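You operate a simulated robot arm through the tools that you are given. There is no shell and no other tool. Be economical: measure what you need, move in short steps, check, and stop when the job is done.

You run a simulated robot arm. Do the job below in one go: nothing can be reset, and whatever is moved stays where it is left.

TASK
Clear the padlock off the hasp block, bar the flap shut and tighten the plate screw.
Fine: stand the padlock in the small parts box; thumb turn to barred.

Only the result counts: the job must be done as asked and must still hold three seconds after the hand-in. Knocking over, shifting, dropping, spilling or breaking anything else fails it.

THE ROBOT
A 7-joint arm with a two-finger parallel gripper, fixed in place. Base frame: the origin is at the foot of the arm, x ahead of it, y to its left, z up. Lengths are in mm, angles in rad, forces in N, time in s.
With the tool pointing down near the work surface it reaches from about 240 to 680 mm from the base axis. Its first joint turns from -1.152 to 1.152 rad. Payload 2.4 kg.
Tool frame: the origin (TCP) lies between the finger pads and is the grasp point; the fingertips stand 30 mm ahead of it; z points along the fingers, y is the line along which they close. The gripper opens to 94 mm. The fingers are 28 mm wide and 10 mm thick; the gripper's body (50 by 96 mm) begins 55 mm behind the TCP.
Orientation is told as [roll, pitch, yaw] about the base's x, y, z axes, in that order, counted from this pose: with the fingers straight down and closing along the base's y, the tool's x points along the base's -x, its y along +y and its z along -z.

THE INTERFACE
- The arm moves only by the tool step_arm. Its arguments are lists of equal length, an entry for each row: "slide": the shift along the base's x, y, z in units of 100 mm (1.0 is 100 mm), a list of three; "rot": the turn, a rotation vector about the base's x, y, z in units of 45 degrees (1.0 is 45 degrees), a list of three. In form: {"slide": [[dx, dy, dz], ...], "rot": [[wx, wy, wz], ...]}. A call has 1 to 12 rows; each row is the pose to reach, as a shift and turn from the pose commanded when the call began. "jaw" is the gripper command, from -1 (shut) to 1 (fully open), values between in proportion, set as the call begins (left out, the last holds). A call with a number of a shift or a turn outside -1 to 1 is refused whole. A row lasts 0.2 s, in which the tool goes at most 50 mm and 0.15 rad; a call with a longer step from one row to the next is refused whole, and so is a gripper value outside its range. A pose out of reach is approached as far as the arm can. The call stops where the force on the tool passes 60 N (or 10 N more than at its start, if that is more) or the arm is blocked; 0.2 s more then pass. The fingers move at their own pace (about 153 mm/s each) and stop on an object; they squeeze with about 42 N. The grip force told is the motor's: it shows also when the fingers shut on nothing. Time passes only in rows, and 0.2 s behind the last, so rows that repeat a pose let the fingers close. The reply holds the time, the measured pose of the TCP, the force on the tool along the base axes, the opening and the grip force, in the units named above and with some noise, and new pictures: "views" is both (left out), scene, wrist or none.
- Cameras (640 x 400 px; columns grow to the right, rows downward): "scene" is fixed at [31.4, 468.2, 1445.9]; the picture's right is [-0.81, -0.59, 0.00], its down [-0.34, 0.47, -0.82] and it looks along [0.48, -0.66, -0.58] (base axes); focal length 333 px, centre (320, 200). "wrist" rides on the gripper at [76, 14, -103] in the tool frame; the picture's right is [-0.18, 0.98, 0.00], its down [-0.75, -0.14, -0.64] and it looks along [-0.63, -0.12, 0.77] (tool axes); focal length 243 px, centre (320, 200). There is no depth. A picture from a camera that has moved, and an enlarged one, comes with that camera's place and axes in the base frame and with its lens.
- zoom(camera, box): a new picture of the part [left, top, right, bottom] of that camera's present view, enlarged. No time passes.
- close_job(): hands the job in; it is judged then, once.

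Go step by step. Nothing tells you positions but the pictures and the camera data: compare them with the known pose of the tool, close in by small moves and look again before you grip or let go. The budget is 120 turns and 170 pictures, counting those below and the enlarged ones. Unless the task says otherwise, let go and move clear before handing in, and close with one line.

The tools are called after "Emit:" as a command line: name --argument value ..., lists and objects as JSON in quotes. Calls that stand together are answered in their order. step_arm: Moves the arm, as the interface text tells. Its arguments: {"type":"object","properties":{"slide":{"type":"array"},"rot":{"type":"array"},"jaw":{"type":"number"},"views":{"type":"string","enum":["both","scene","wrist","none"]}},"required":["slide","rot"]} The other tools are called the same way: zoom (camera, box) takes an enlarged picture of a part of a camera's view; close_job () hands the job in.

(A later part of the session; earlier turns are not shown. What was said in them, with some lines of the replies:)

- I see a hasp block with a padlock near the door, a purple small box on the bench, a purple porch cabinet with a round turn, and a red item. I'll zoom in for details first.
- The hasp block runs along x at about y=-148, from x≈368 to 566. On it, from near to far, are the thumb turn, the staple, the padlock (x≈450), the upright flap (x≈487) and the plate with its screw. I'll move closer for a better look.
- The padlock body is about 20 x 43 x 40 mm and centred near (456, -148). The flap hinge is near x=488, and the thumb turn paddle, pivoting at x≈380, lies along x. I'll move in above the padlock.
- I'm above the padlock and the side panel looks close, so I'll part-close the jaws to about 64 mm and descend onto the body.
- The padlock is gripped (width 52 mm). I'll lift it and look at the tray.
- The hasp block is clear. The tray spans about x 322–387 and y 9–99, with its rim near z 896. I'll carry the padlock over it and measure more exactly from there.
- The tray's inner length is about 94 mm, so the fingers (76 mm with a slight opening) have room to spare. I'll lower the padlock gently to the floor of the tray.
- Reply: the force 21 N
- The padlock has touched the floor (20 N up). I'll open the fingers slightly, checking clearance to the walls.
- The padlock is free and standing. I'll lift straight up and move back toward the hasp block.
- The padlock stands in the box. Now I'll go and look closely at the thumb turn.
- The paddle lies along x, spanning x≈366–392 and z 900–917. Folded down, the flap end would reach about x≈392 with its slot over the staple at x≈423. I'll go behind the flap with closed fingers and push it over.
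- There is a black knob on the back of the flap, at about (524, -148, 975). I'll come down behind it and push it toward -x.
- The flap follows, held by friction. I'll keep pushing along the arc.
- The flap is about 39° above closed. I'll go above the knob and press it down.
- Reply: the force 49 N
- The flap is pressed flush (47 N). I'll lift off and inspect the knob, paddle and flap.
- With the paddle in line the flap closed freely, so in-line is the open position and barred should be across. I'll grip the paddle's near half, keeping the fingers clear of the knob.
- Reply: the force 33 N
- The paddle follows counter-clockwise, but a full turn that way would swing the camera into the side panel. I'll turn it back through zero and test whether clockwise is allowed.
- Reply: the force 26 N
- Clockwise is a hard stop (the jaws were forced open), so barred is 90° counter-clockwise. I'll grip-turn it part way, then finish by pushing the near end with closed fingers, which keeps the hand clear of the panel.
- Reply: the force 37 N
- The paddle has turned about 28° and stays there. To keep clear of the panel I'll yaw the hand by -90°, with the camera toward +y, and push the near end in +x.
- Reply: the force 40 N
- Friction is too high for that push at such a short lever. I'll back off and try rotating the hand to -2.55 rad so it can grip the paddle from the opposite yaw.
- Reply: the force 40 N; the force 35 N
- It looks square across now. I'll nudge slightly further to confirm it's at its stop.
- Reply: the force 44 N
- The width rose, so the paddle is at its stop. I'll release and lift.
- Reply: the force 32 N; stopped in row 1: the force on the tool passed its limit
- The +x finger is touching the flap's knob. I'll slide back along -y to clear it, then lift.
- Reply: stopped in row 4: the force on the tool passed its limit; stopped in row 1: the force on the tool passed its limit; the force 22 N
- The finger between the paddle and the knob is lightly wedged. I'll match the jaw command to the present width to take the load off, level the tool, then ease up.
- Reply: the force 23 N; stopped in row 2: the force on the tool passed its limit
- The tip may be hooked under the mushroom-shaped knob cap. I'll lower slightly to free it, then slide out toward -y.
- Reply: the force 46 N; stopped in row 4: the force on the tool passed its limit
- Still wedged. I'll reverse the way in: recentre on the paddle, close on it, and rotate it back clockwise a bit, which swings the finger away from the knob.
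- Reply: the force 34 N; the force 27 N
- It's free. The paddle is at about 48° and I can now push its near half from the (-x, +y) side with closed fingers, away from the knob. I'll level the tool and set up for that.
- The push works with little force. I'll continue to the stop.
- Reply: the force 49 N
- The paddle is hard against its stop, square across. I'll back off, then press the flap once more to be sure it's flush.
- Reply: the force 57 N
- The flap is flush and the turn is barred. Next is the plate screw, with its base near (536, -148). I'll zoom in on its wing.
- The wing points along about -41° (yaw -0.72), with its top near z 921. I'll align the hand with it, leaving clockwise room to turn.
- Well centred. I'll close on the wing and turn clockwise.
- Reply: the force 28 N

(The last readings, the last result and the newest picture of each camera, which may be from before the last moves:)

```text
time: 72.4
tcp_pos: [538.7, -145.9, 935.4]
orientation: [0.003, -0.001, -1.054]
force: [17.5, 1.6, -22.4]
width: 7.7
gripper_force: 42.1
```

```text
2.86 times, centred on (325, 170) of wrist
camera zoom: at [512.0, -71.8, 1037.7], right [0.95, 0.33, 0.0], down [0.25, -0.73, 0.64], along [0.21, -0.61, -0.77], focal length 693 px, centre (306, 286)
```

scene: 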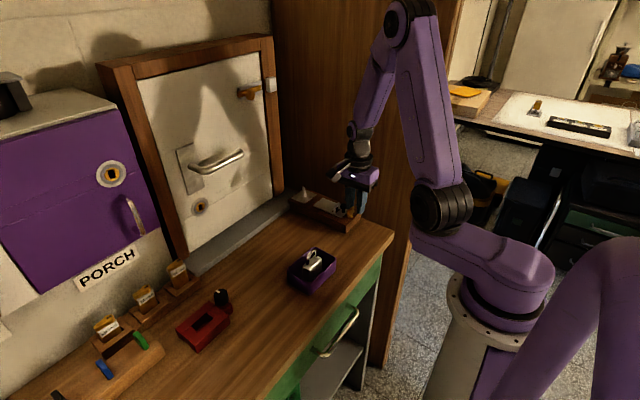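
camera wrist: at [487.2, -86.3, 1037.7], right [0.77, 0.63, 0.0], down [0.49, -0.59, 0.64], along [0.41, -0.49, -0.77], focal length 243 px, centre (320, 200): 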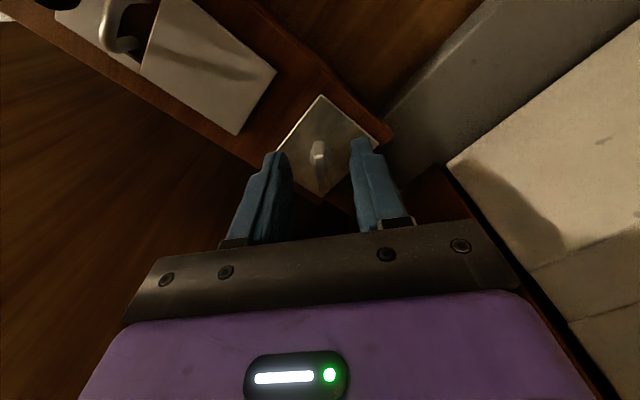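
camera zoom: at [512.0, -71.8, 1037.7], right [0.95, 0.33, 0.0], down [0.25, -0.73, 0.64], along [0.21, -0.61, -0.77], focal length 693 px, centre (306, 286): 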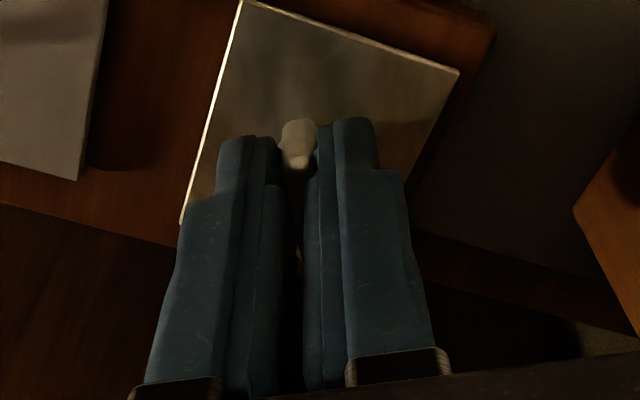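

It turns with the hand. Continuing clockwise.

Emit:
step_arm --slide '[[0, 0, -0.003], [0, 0, -0.005], [0, 0, -0.005], [0, 0, -0.005]]' --rot '[[0, 0, -0.15], [0, 0, -0.3], [0, 0, -0.45], [0, 0, -0.45]]' --views "none"

Emit:
step_arm --slide '[[0, 0, -0.003], [0, 0, -0.005], [0, 0, -0.005], [0, 0, -0.005]]' --rot '[[0, 0, -0.15], [0, 0, -0.3], [0, 0, -0.45], [0, 0, -0.45]]' --views "both"

Emit:
zoom --camera "scene" --box '[270, 130, 340, 215]'

```text
time: 73.4
tcp_pos: [539.9, -146.0, 935.8]
orientation: [0.01, -0.001, -1.407]
force: [30.7, 10.9, -25.9]
width: 7.8
gripper_force: 42.0
```

```text
time: 74.4
tcp_pos: [540.9, -147.0, 934.6]
orientation: [0.011, -0.001, -1.758]
force: [34.5, 11.0, -17.3]
width: 7.9
gripper_force: 41.5
camera wrist: at [567.0, -71.8, 1037.8], right [0.93, -0.36, 0.01], down [-0.29, -0.71, 0.64], along [-0.22, -0.6, -0.77], focal length 243 px, centre (320, 200)
```

scene: 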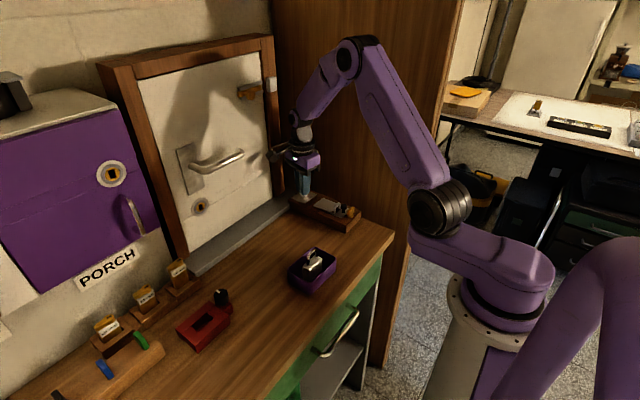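
wrist: 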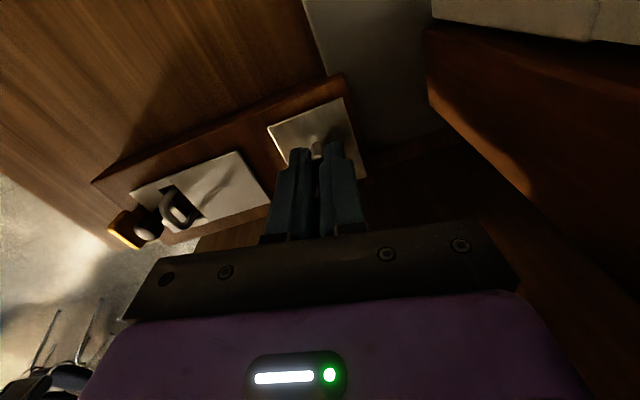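

```text
4.71 times, centred on (305, 172) of scene
camera zoom: at [32.6, 468.5, 1445.8], right [-0.81, -0.59, 0.0], down [-0.34, 0.47, -0.82], along [0.48, -0.66, -0.58], focal length 1568 px, centre (391, 329)
```

zoom: 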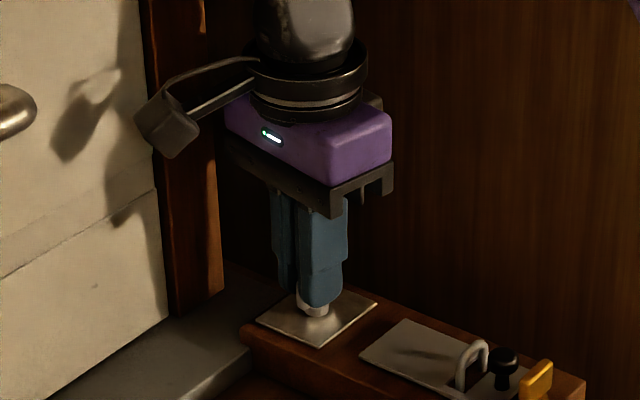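

Emit:
step_arm --slide '[[0.02, 0.005, 0], [0.03, 0.01, 0], [0.03, 0.01, 0], [0.03, 0.01, 0]]' --rot '[[0, 0, -0.12], [0, 0, -0.25], [0, 0, -0.4], [0, 0, -0.4]]' --views "wrist"

Emit:
zoom --camera "scene" --box '[250, 120, 340, 215]'

```text
time: 75.4
tcp_pos: [543.0, -146.0, 935.4]
orientation: [0.009, 0.002, -2.075]
force: [28.0, 9.0, -5.8]
width: 7.9
gripper_force: 41.4
camera wrist: at [589.8, -84.6, 1038.0], right [0.77, -0.64, 0.01], down [-0.49, -0.59, 0.64], along [-0.4, -0.5, -0.77], focal length 243 px, centre (320, 200)
```

wrist: 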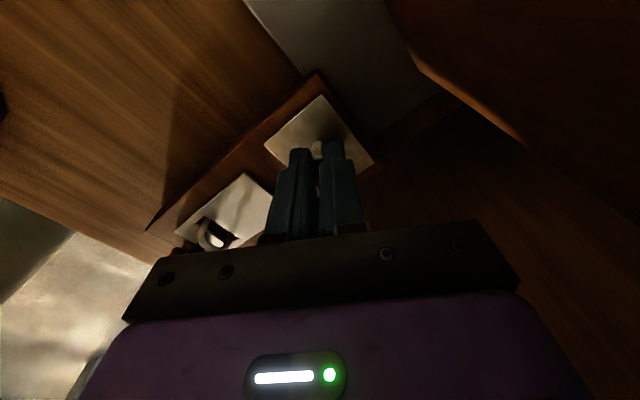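

```text
4.21 times, centred on (295, 168) of scene
camera zoom: at [32.2, 468.5, 1445.8], right [-0.81, -0.59, 0.0], down [-0.34, 0.47, -0.82], along [0.48, -0.66, -0.58], focal length 1403 px, centre (425, 337)
```

zoom: 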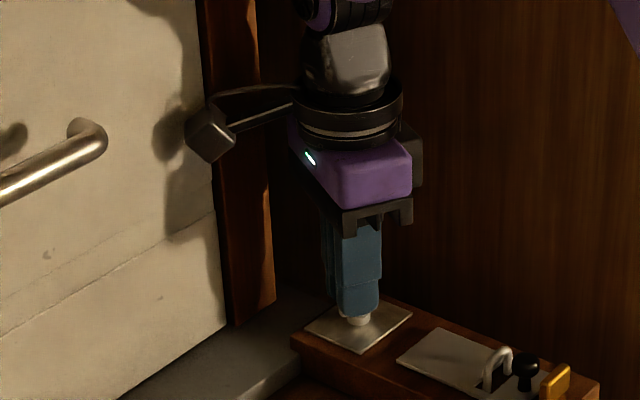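

Turned about 79° with no stop felt, and the camera housing is getting near the door frame. I'll release, back up and inspect the wing.

Emit:
step_arm --slide '[[0, 0, 0], [0, 0, 0], [0, 0, 0.15], [0, 0, 0.35], [0, 0, 0.6]]' --rot '[[0, 0, 0], [0, 0, 0], [0, 0, 0], [0, 0, 0], [0, 0, 0.15]]' --jaw -0.4 --views "wrist"

Emit:
zoom --camera "wrist" --box '[250, 60, 400, 200]'

Emit:
zoom --camera "scene" --box '[285, 175, 335, 215]'

```text
time: 76.6
tcp_pos: [540.4, -147.5, 995.0]
orientation: [0.003, 0.002, -1.957]
force: [0.6, 0.5, -0.5]
width: 28.2
gripper_force: 0.1
camera wrist: at [580.4, -79.8, 1097.6], right [0.84, -0.54, 0.0], down [-0.42, -0.65, 0.64], along [-0.35, -0.54, -0.77], focal length 243 px, centre (320, 200)
```

wrist: 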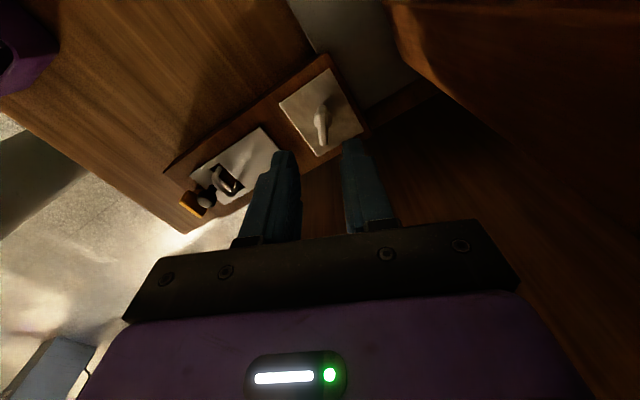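

```text
2.86 times, centred on (325, 130) of wrist
camera zoom: at [580.4, -79.8, 1097.6], right [0.84, -0.54, 0.0], down [-0.42, -0.65, 0.64], along [-0.35, -0.54, -0.77], focal length 693 px, centre (306, 400)
```

zoom: 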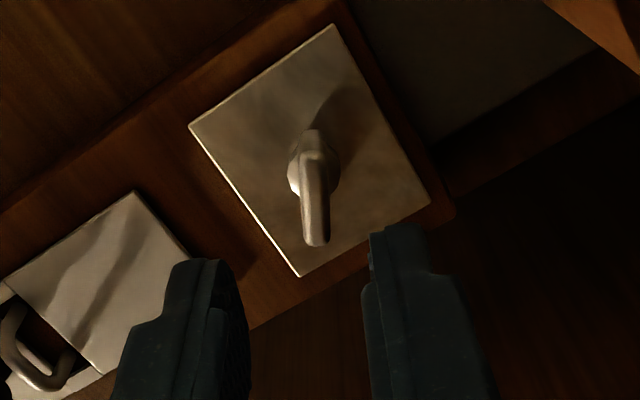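

```text
10.00 times, centred on (310, 195) of scene
camera zoom: at [31.4, 468.2, 1445.9], right [-0.81, -0.59, 0.0], down [-0.34, 0.47, -0.82], along [0.48, -0.66, -0.58], focal length 3332 px, centre (420, 250)
```

zoom: 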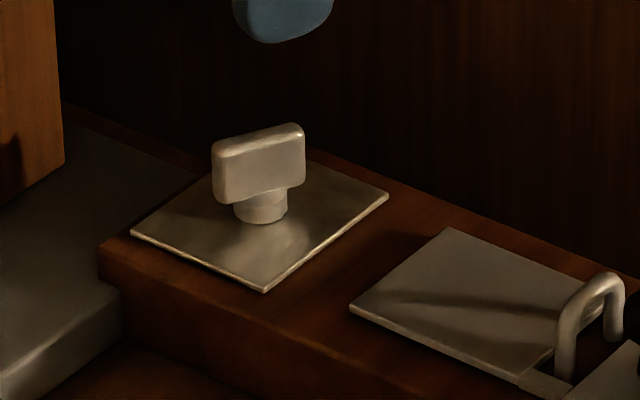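

The wing has turned 79° cleanly, and I want the screw tight to its stop. I'll push the wing further clockwise with closed fingers, then regrip at a comfortable yaw.

Emit:
step_arm --slide '[[-0.1, 0.08, 0], [-0.22, 0.2, 0], [-0.22, 0.2, 0], [-0.22, 0.2, -0.3], [-0.22, 0.2, -0.6], [-0.22, 0.2, -0.6]]' --rot '[[0, 0, 0.17], [0, 0, 0.34], [0, 0, 0.49], [0, 0, 0.49], [0, 0, 0.49], [0, 0, 0.49]]' --jaw -1 --views "wrist"

Emit:
zoom --camera "wrist" --box '[250, 60, 400, 200]'

```text
time: 78.0
tcp_pos: [516.3, -126.2, 935.5]
orientation: [0.002, 0.002, -1.572]
force: [-0.9, 0.2, 0.4]
width: 0.0
gripper_force: 33.0
camera wrist: at [530.5, -48.1, 1037.7], right [0.98, -0.18, 0.0], down [-0.14, -0.75, 0.64], along [-0.12, -0.63, -0.77], focal length 243 px, centre (320, 200)
```

wrist: 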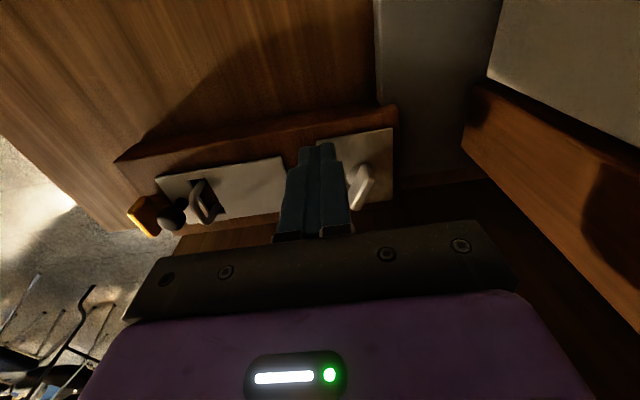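

```text
2.86 times, centred on (325, 130) of wrist
camera zoom: at [530.5, -48.1, 1037.7], right [0.98, -0.18, 0.0], down [-0.14, -0.75, 0.64], along [-0.12, -0.63, -0.77], focal length 693 px, centre (306, 400)
```

zoom: 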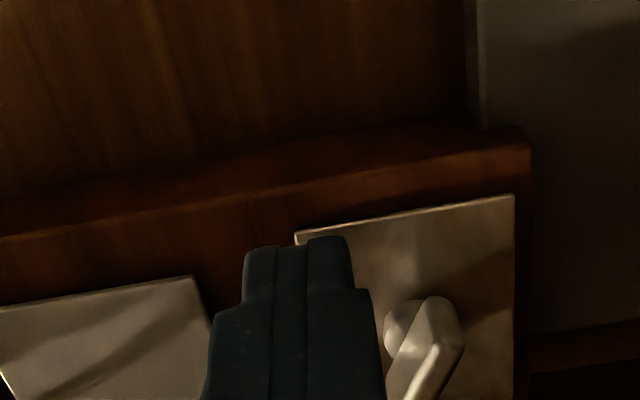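

Emit:
step_arm --slide '[[0.05, -0.01, 0], [0.1, -0.02, 0], [0.14, -0.02, 0], [0.18, -0.02, 0], [0.18, -0.02, 0]]' --rot '[[0, 0, 0], [0, 0, 0], [0, 0, 0], [0, 0, 0], [0, 0, 0]]' --views "wrist"

Emit:
zoom --camera "scene" --box '[285, 165, 335, 215]'

Emit:
zoom --camera "wrist" --box '[250, 90, 400, 230]'

```text
time: 79.2
tcp_pos: [536.7, -128.3, 936.4]
orientation: [0.003, 0.002, -1.572]
force: [-1.8, 1.1, -1.7]
width: 0.0
gripper_force: 33.2
camera wrist: at [549.3, -50.2, 1038.2], right [0.98, -0.18, 0.0], down [-0.14, -0.75, 0.64], along [-0.12, -0.63, -0.77], focal length 243 px, centre (320, 200)
```

wrist: 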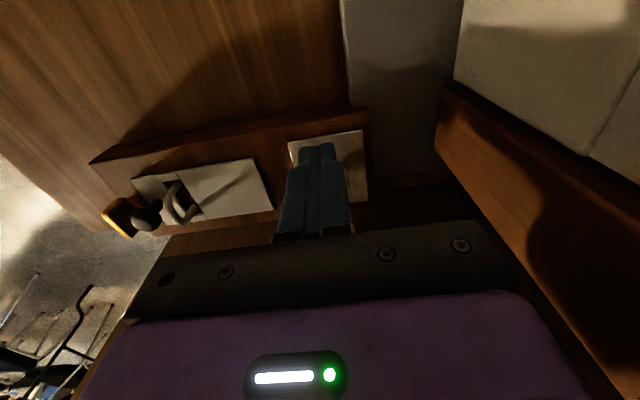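

```text
8.00 times, centred on (310, 190) of scene
camera zoom: at [31.3, 468.2, 1445.9], right [-0.81, -0.59, 0.0], down [-0.34, 0.47, -0.82], along [0.48, -0.66, -0.58], focal length 2666 px, centre (400, 280)
```

zoom: 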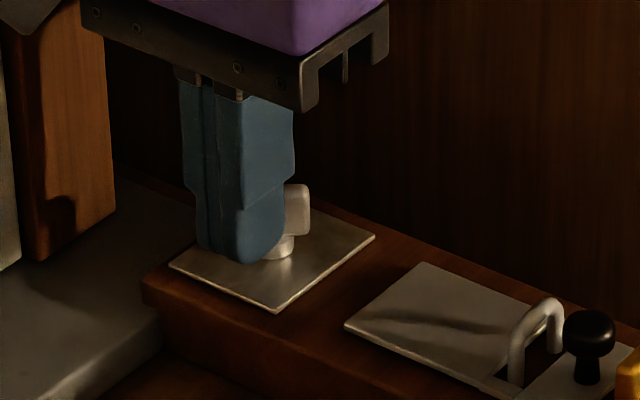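

```text
2.86 times, centred on (325, 160) of wrist
camera zoom: at [549.3, -50.2, 1038.2], right [0.98, -0.18, 0.0], down [-0.14, -0.75, 0.64], along [-0.12, -0.63, -0.77], focal length 693 px, centre (306, 314)
```

zoom: 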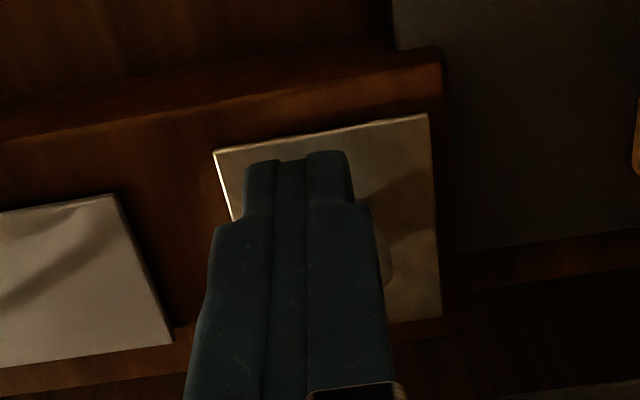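

Emit:
step_arm --slide '[[0.04, 0, 0], [0.08, -0.01, 0], [0.1, -0.03, 0], [0.1, -0.03, 0]]' --rot '[[0, 0, 0], [0, 0, 0], [0, 0, 0], [0, 0, 0]]' --views "none"

Emit:
step_arm --slide '[[-0.02, 0.06, 0], [-0.02, 0.1, 0.2], [-0.02, 0.1, 0.5]]' --rot '[[0, 0, 0], [0, 0, 0], [0, 0, 0]]' --views "none"

Emit:
zoom --camera "scene" --box '[285, 175, 335, 215]'

```text
time: 80.2
tcp_pos: [545.0, -131.7, 935.1]
orientation: [0.0, 0.0, -1.569]
force: [-0.2, 2.7, -0.8]
width: 0.0
gripper_force: 33.3
```

```text
time: 81.0
tcp_pos: [545.0, -122.5, 985.9]
orientation: [0.001, 0.0, -1.57]
force: [-0.1, -0.6, 0.2]
width: 0.0
gripper_force: 32.8
```

```text
10.00 times, centred on (310, 195) of scene
camera zoom: at [31.4, 468.2, 1445.9], right [-0.81, -0.59, 0.0], down [-0.34, 0.47, -0.82], along [0.48, -0.66, -0.58], focal length 3332 px, centre (420, 250)
```

zoom: 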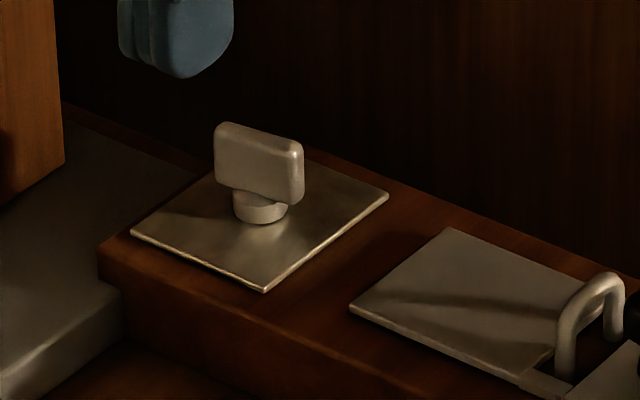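

The wing is now at about +13° and still turning freely. I'll regrip it at yaw 0.23 and turn clockwise again.

Emit:
step_arm --slide '[[0, 0, 0.1], [0, 0, 0.1], [-0.04, -0.1, 0.1], [-0.087, -0.248, 0.1], [-0.087, -0.248, 0.1], [-0.087, -0.248, 0.1]]' --rot '[[0, 0, 0.17], [0, 0, 0.34], [0, 0, 0.51], [0, 0, 0.68], [0, 0, 0.85], [0, 0, 1.0]]' --jaw -0.2 --views "none"

Emit:
step_arm --slide '[[0, 0, 0], [0, 0, 0], [0, 0, 0], [0, 0, 0], [0, 0, 0], [0, 0, 0]]' --rot '[[0, 0, 0.17], [0, 0, 0.34], [0, 0, 0.51], [0, 0, 0.68], [0, 0, 0.85], [0, 0, 1.0]]' --views "none"

Emit:
step_arm --slide '[[0, 0, 0], [0, 0, -0.1], [0, 0, -0.2]]' --rot '[[0, 0, 0.15], [0, 0, 0.29], [0, 0, 0.29]]' --views "wrist"

Emit:
zoom --camera "wrist" --box '[250, 60, 400, 200]'

```text
time: 82.4
tcp_pos: [535.8, -146.2, 994.6]
orientation: [0.002, 0.001, -0.785]
force: [0.2, -0.1, -0.3]
width: 37.5
gripper_force: 0.1
```

```text
time: 83.8
tcp_pos: [535.0, -146.7, 996.0]
orientation: [0.002, 0.0, 0.003]
force: [-1.0, -0.3, -0.9]
width: 37.3
gripper_force: 0.0
```

```text
time: 84.6
tcp_pos: [535.4, -145.3, 975.1]
orientation: [0.002, 0.0, 0.23]
force: [-0.8, -0.4, -0.2]
width: 37.8
gripper_force: 0.1
camera wrist: at [456.6, -148.2, 1077.6], right [-0.04, 1.0, 0.0], down [0.77, 0.03, 0.64], along [0.64, 0.03, -0.77], focal length 243 px, centre (320, 200)
```

wrist: 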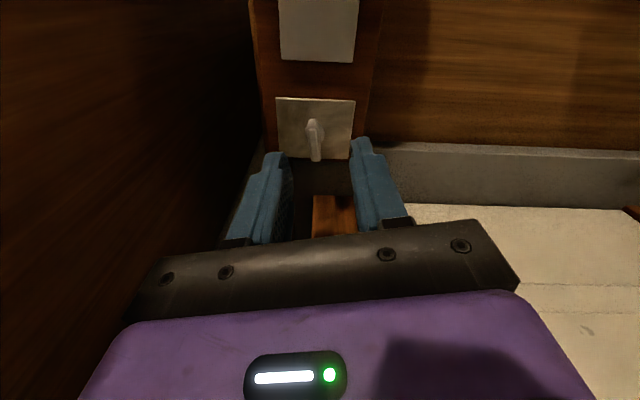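

```text
2.86 times, centred on (325, 130) of wrist
camera zoom: at [456.6, -148.2, 1077.6], right [-0.04, 1.0, 0.0], down [0.77, 0.03, 0.64], along [0.64, 0.03, -0.77], focal length 693 px, centre (306, 400)
```

zoom: 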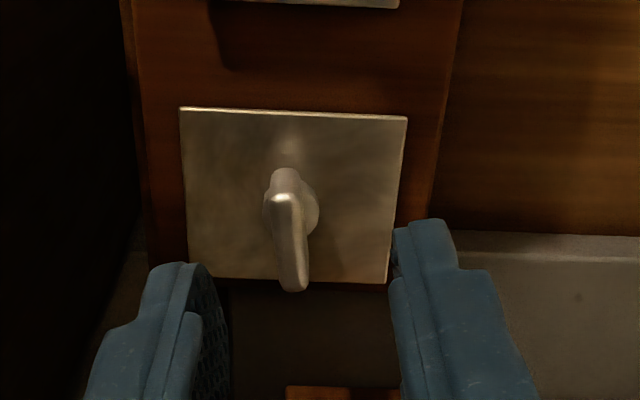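

Emit:
step_arm --slide '[[0.01, -0.015, -0.15], [0.01, -0.015, -0.3], [0.01, -0.015, -0.41], [0.01, -0.015, -0.41]]' --rot '[[0, 0, 0], [0, 0, 0], [0, 0, 0], [0, 0, 0]]' --views "none"

Emit:
zoom --camera "wrist" --box '[250, 100, 400, 240]'

Emit:
step_arm --slide '[[0, 0, 0], [0, 0, 0], [0, 0, 0]]' --rot '[[0, 0, 0], [0, 0, 0], [0, 0, 0]]' --jaw -1 --views "none"

Emit:
step_arm --slide '[[0, 0, 0], [0, 0, 0], [0, 0, 0], [0, 0, 0], [0, 0, 0]]' --rot '[[0, 0, -0.17], [0, 0, -0.34], [0, 0, -0.51], [0, 0, -0.68], [0, 0, -0.68]]' --views "none"

```text
time: 85.6
tcp_pos: [536.2, -148.0, 935.9]
orientation: [0.001, 0.0, 0.228]
force: [0.3, 0.1, -0.3]
width: 37.5
gripper_force: 0.1
```

```text
2.86 times, centred on (325, 170) of wrist
camera zoom: at [458.6, -149.4, 1037.3], right [-0.04, 1.0, 0.0], down [0.77, 0.03, 0.64], along [0.64, 0.03, -0.77], focal length 693 px, centre (306, 286)
```

zoom: 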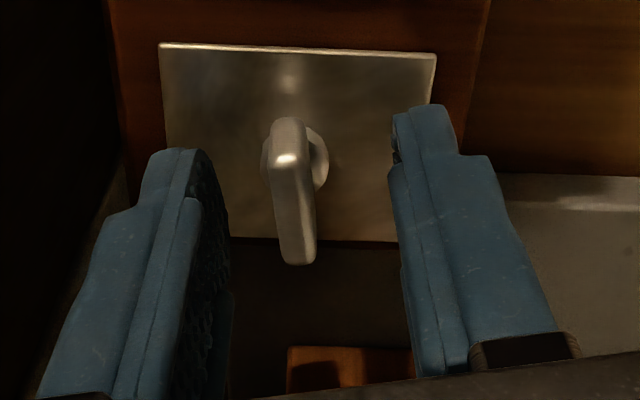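

```text
time: 86.4
tcp_pos: [536.6, -150.8, 935.8]
orientation: [-0.003, -0.004, 0.224]
force: [9.4, -19.9, -9.9]
width: 7.9
gripper_force: 42.3
```

```text
time: 87.6
tcp_pos: [535.5, -149.7, 934.7]
orientation: [0.001, 0.002, -0.305]
force: [-2.9, -18.6, 11.8]
width: 14.3
gripper_force: 45.2
```

The jaws were forced open to 14 mm, so the screw has met its stop. I'll release and check the angle.

Emit:
step_arm --slide '[[0, 0, 0], [0, 0, 0], [0, 0, 0.2], [0, 0, 0.5]]' --rot '[[0, 0, 0], [0, 0, 0], [0, 0, 0], [0, 0, 0]]' --jaw -0.2 --views "none"

Emit:
zoom --camera "wrist" --box '[250, 60, 400, 200]'

Emit:
zoom --camera "scene" --box '[285, 175, 335, 215]'

```text
time: 88.6
tcp_pos: [535.8, -148.4, 984.1]
orientation: [0.003, 0.004, -0.308]
force: [-0.1, 0.6, 0.4]
width: 37.8
gripper_force: 0.0
```

```text
2.86 times, centred on (325, 130) of wrist
camera zoom: at [467.6, -109.5, 1086.6], right [0.47, 0.88, 0.0], down [0.68, -0.36, 0.64], along [0.57, -0.3, -0.77], focal length 693 px, centre (306, 400)
```

zoom: 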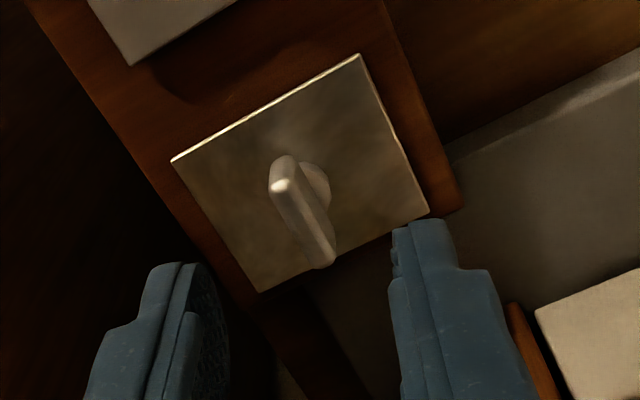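

```text
10.00 times, centred on (310, 195) of scene
camera zoom: at [31.4, 468.2, 1445.9], right [-0.81, -0.59, 0.0], down [-0.34, 0.47, -0.82], along [0.48, -0.66, -0.58], focal length 3332 px, centre (420, 250)
```

zoom: 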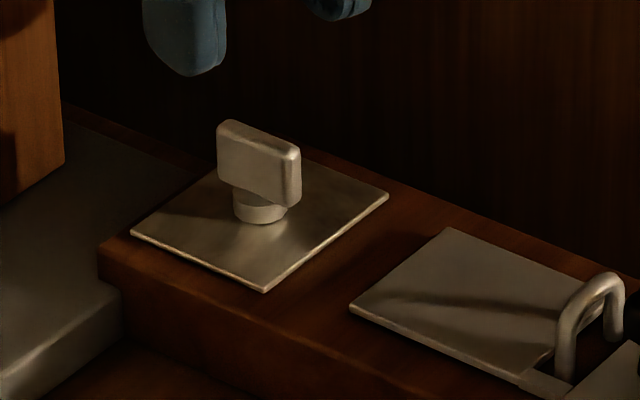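

The wing has stopped in line with the block, about 137° from its start, so the screw is tight. I'll retreat and do a final check.

Emit:
step_arm --slide '[[0, 0, 0.4], [-0.3, 0, 0.8], [-0.6, 0.1, 1.0], [-0.9, 0.2, 1.0], [-0.9, 0.2, 1.0]]' --rot '[[0, 0, 0], [0, 0, 0], [0, 0, 0], [0, 0, 0], [0, 0, 0]]' --views "scene"

Emit:
zoom --camera "scene" --box '[280, 170, 370, 235]'

Emit:
zoom --camera "scene" --box '[280, 235, 345, 300]'

```text
time: 89.8
tcp_pos: [445.0, -126.9, 1084.1]
orientation: [0.002, 0.001, -0.307]
force: [0.0, -0.5, -0.9]
width: 37.6
gripper_force: 0.1
```

scene: 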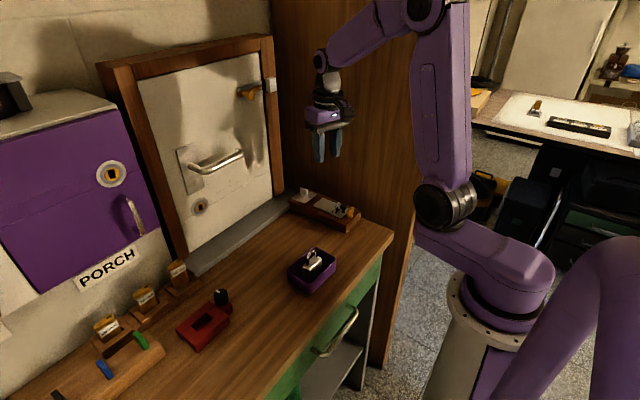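

```text
6.15 times, centred on (325, 202) of scene
camera zoom: at [31.3, 468.2, 1445.9], right [-0.81, -0.59, 0.0], down [-0.34, 0.47, -0.82], along [0.48, -0.66, -0.58], focal length 2051 px, centre (289, 185)
```

zoom: 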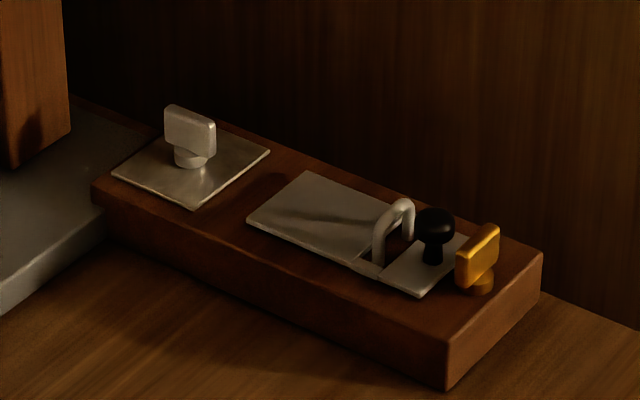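

```text
6.15 times, centred on (312, 268) of scene
camera zoom: at [31.3, 468.2, 1445.9], right [-0.81, -0.59, 0.0], down [-0.34, 0.47, -0.82], along [0.48, -0.66, -0.58], focal length 2051 px, centre (366, -215)
```

zoom: 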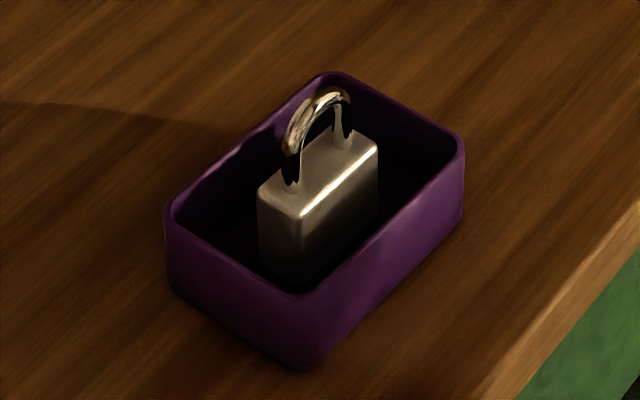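

Everything is as asked: the padlock stands in the box, the flap is shut with the turn across, and the screw is at its stop. The hand is clear, so I'm handing in.

Emit:
close_job

```text
The job is handed in.
```

The padlock stands in the small parts box, the flap is shut with the thumb turn against its stop at barred, and the plate screw is turned clockwise to its stop.
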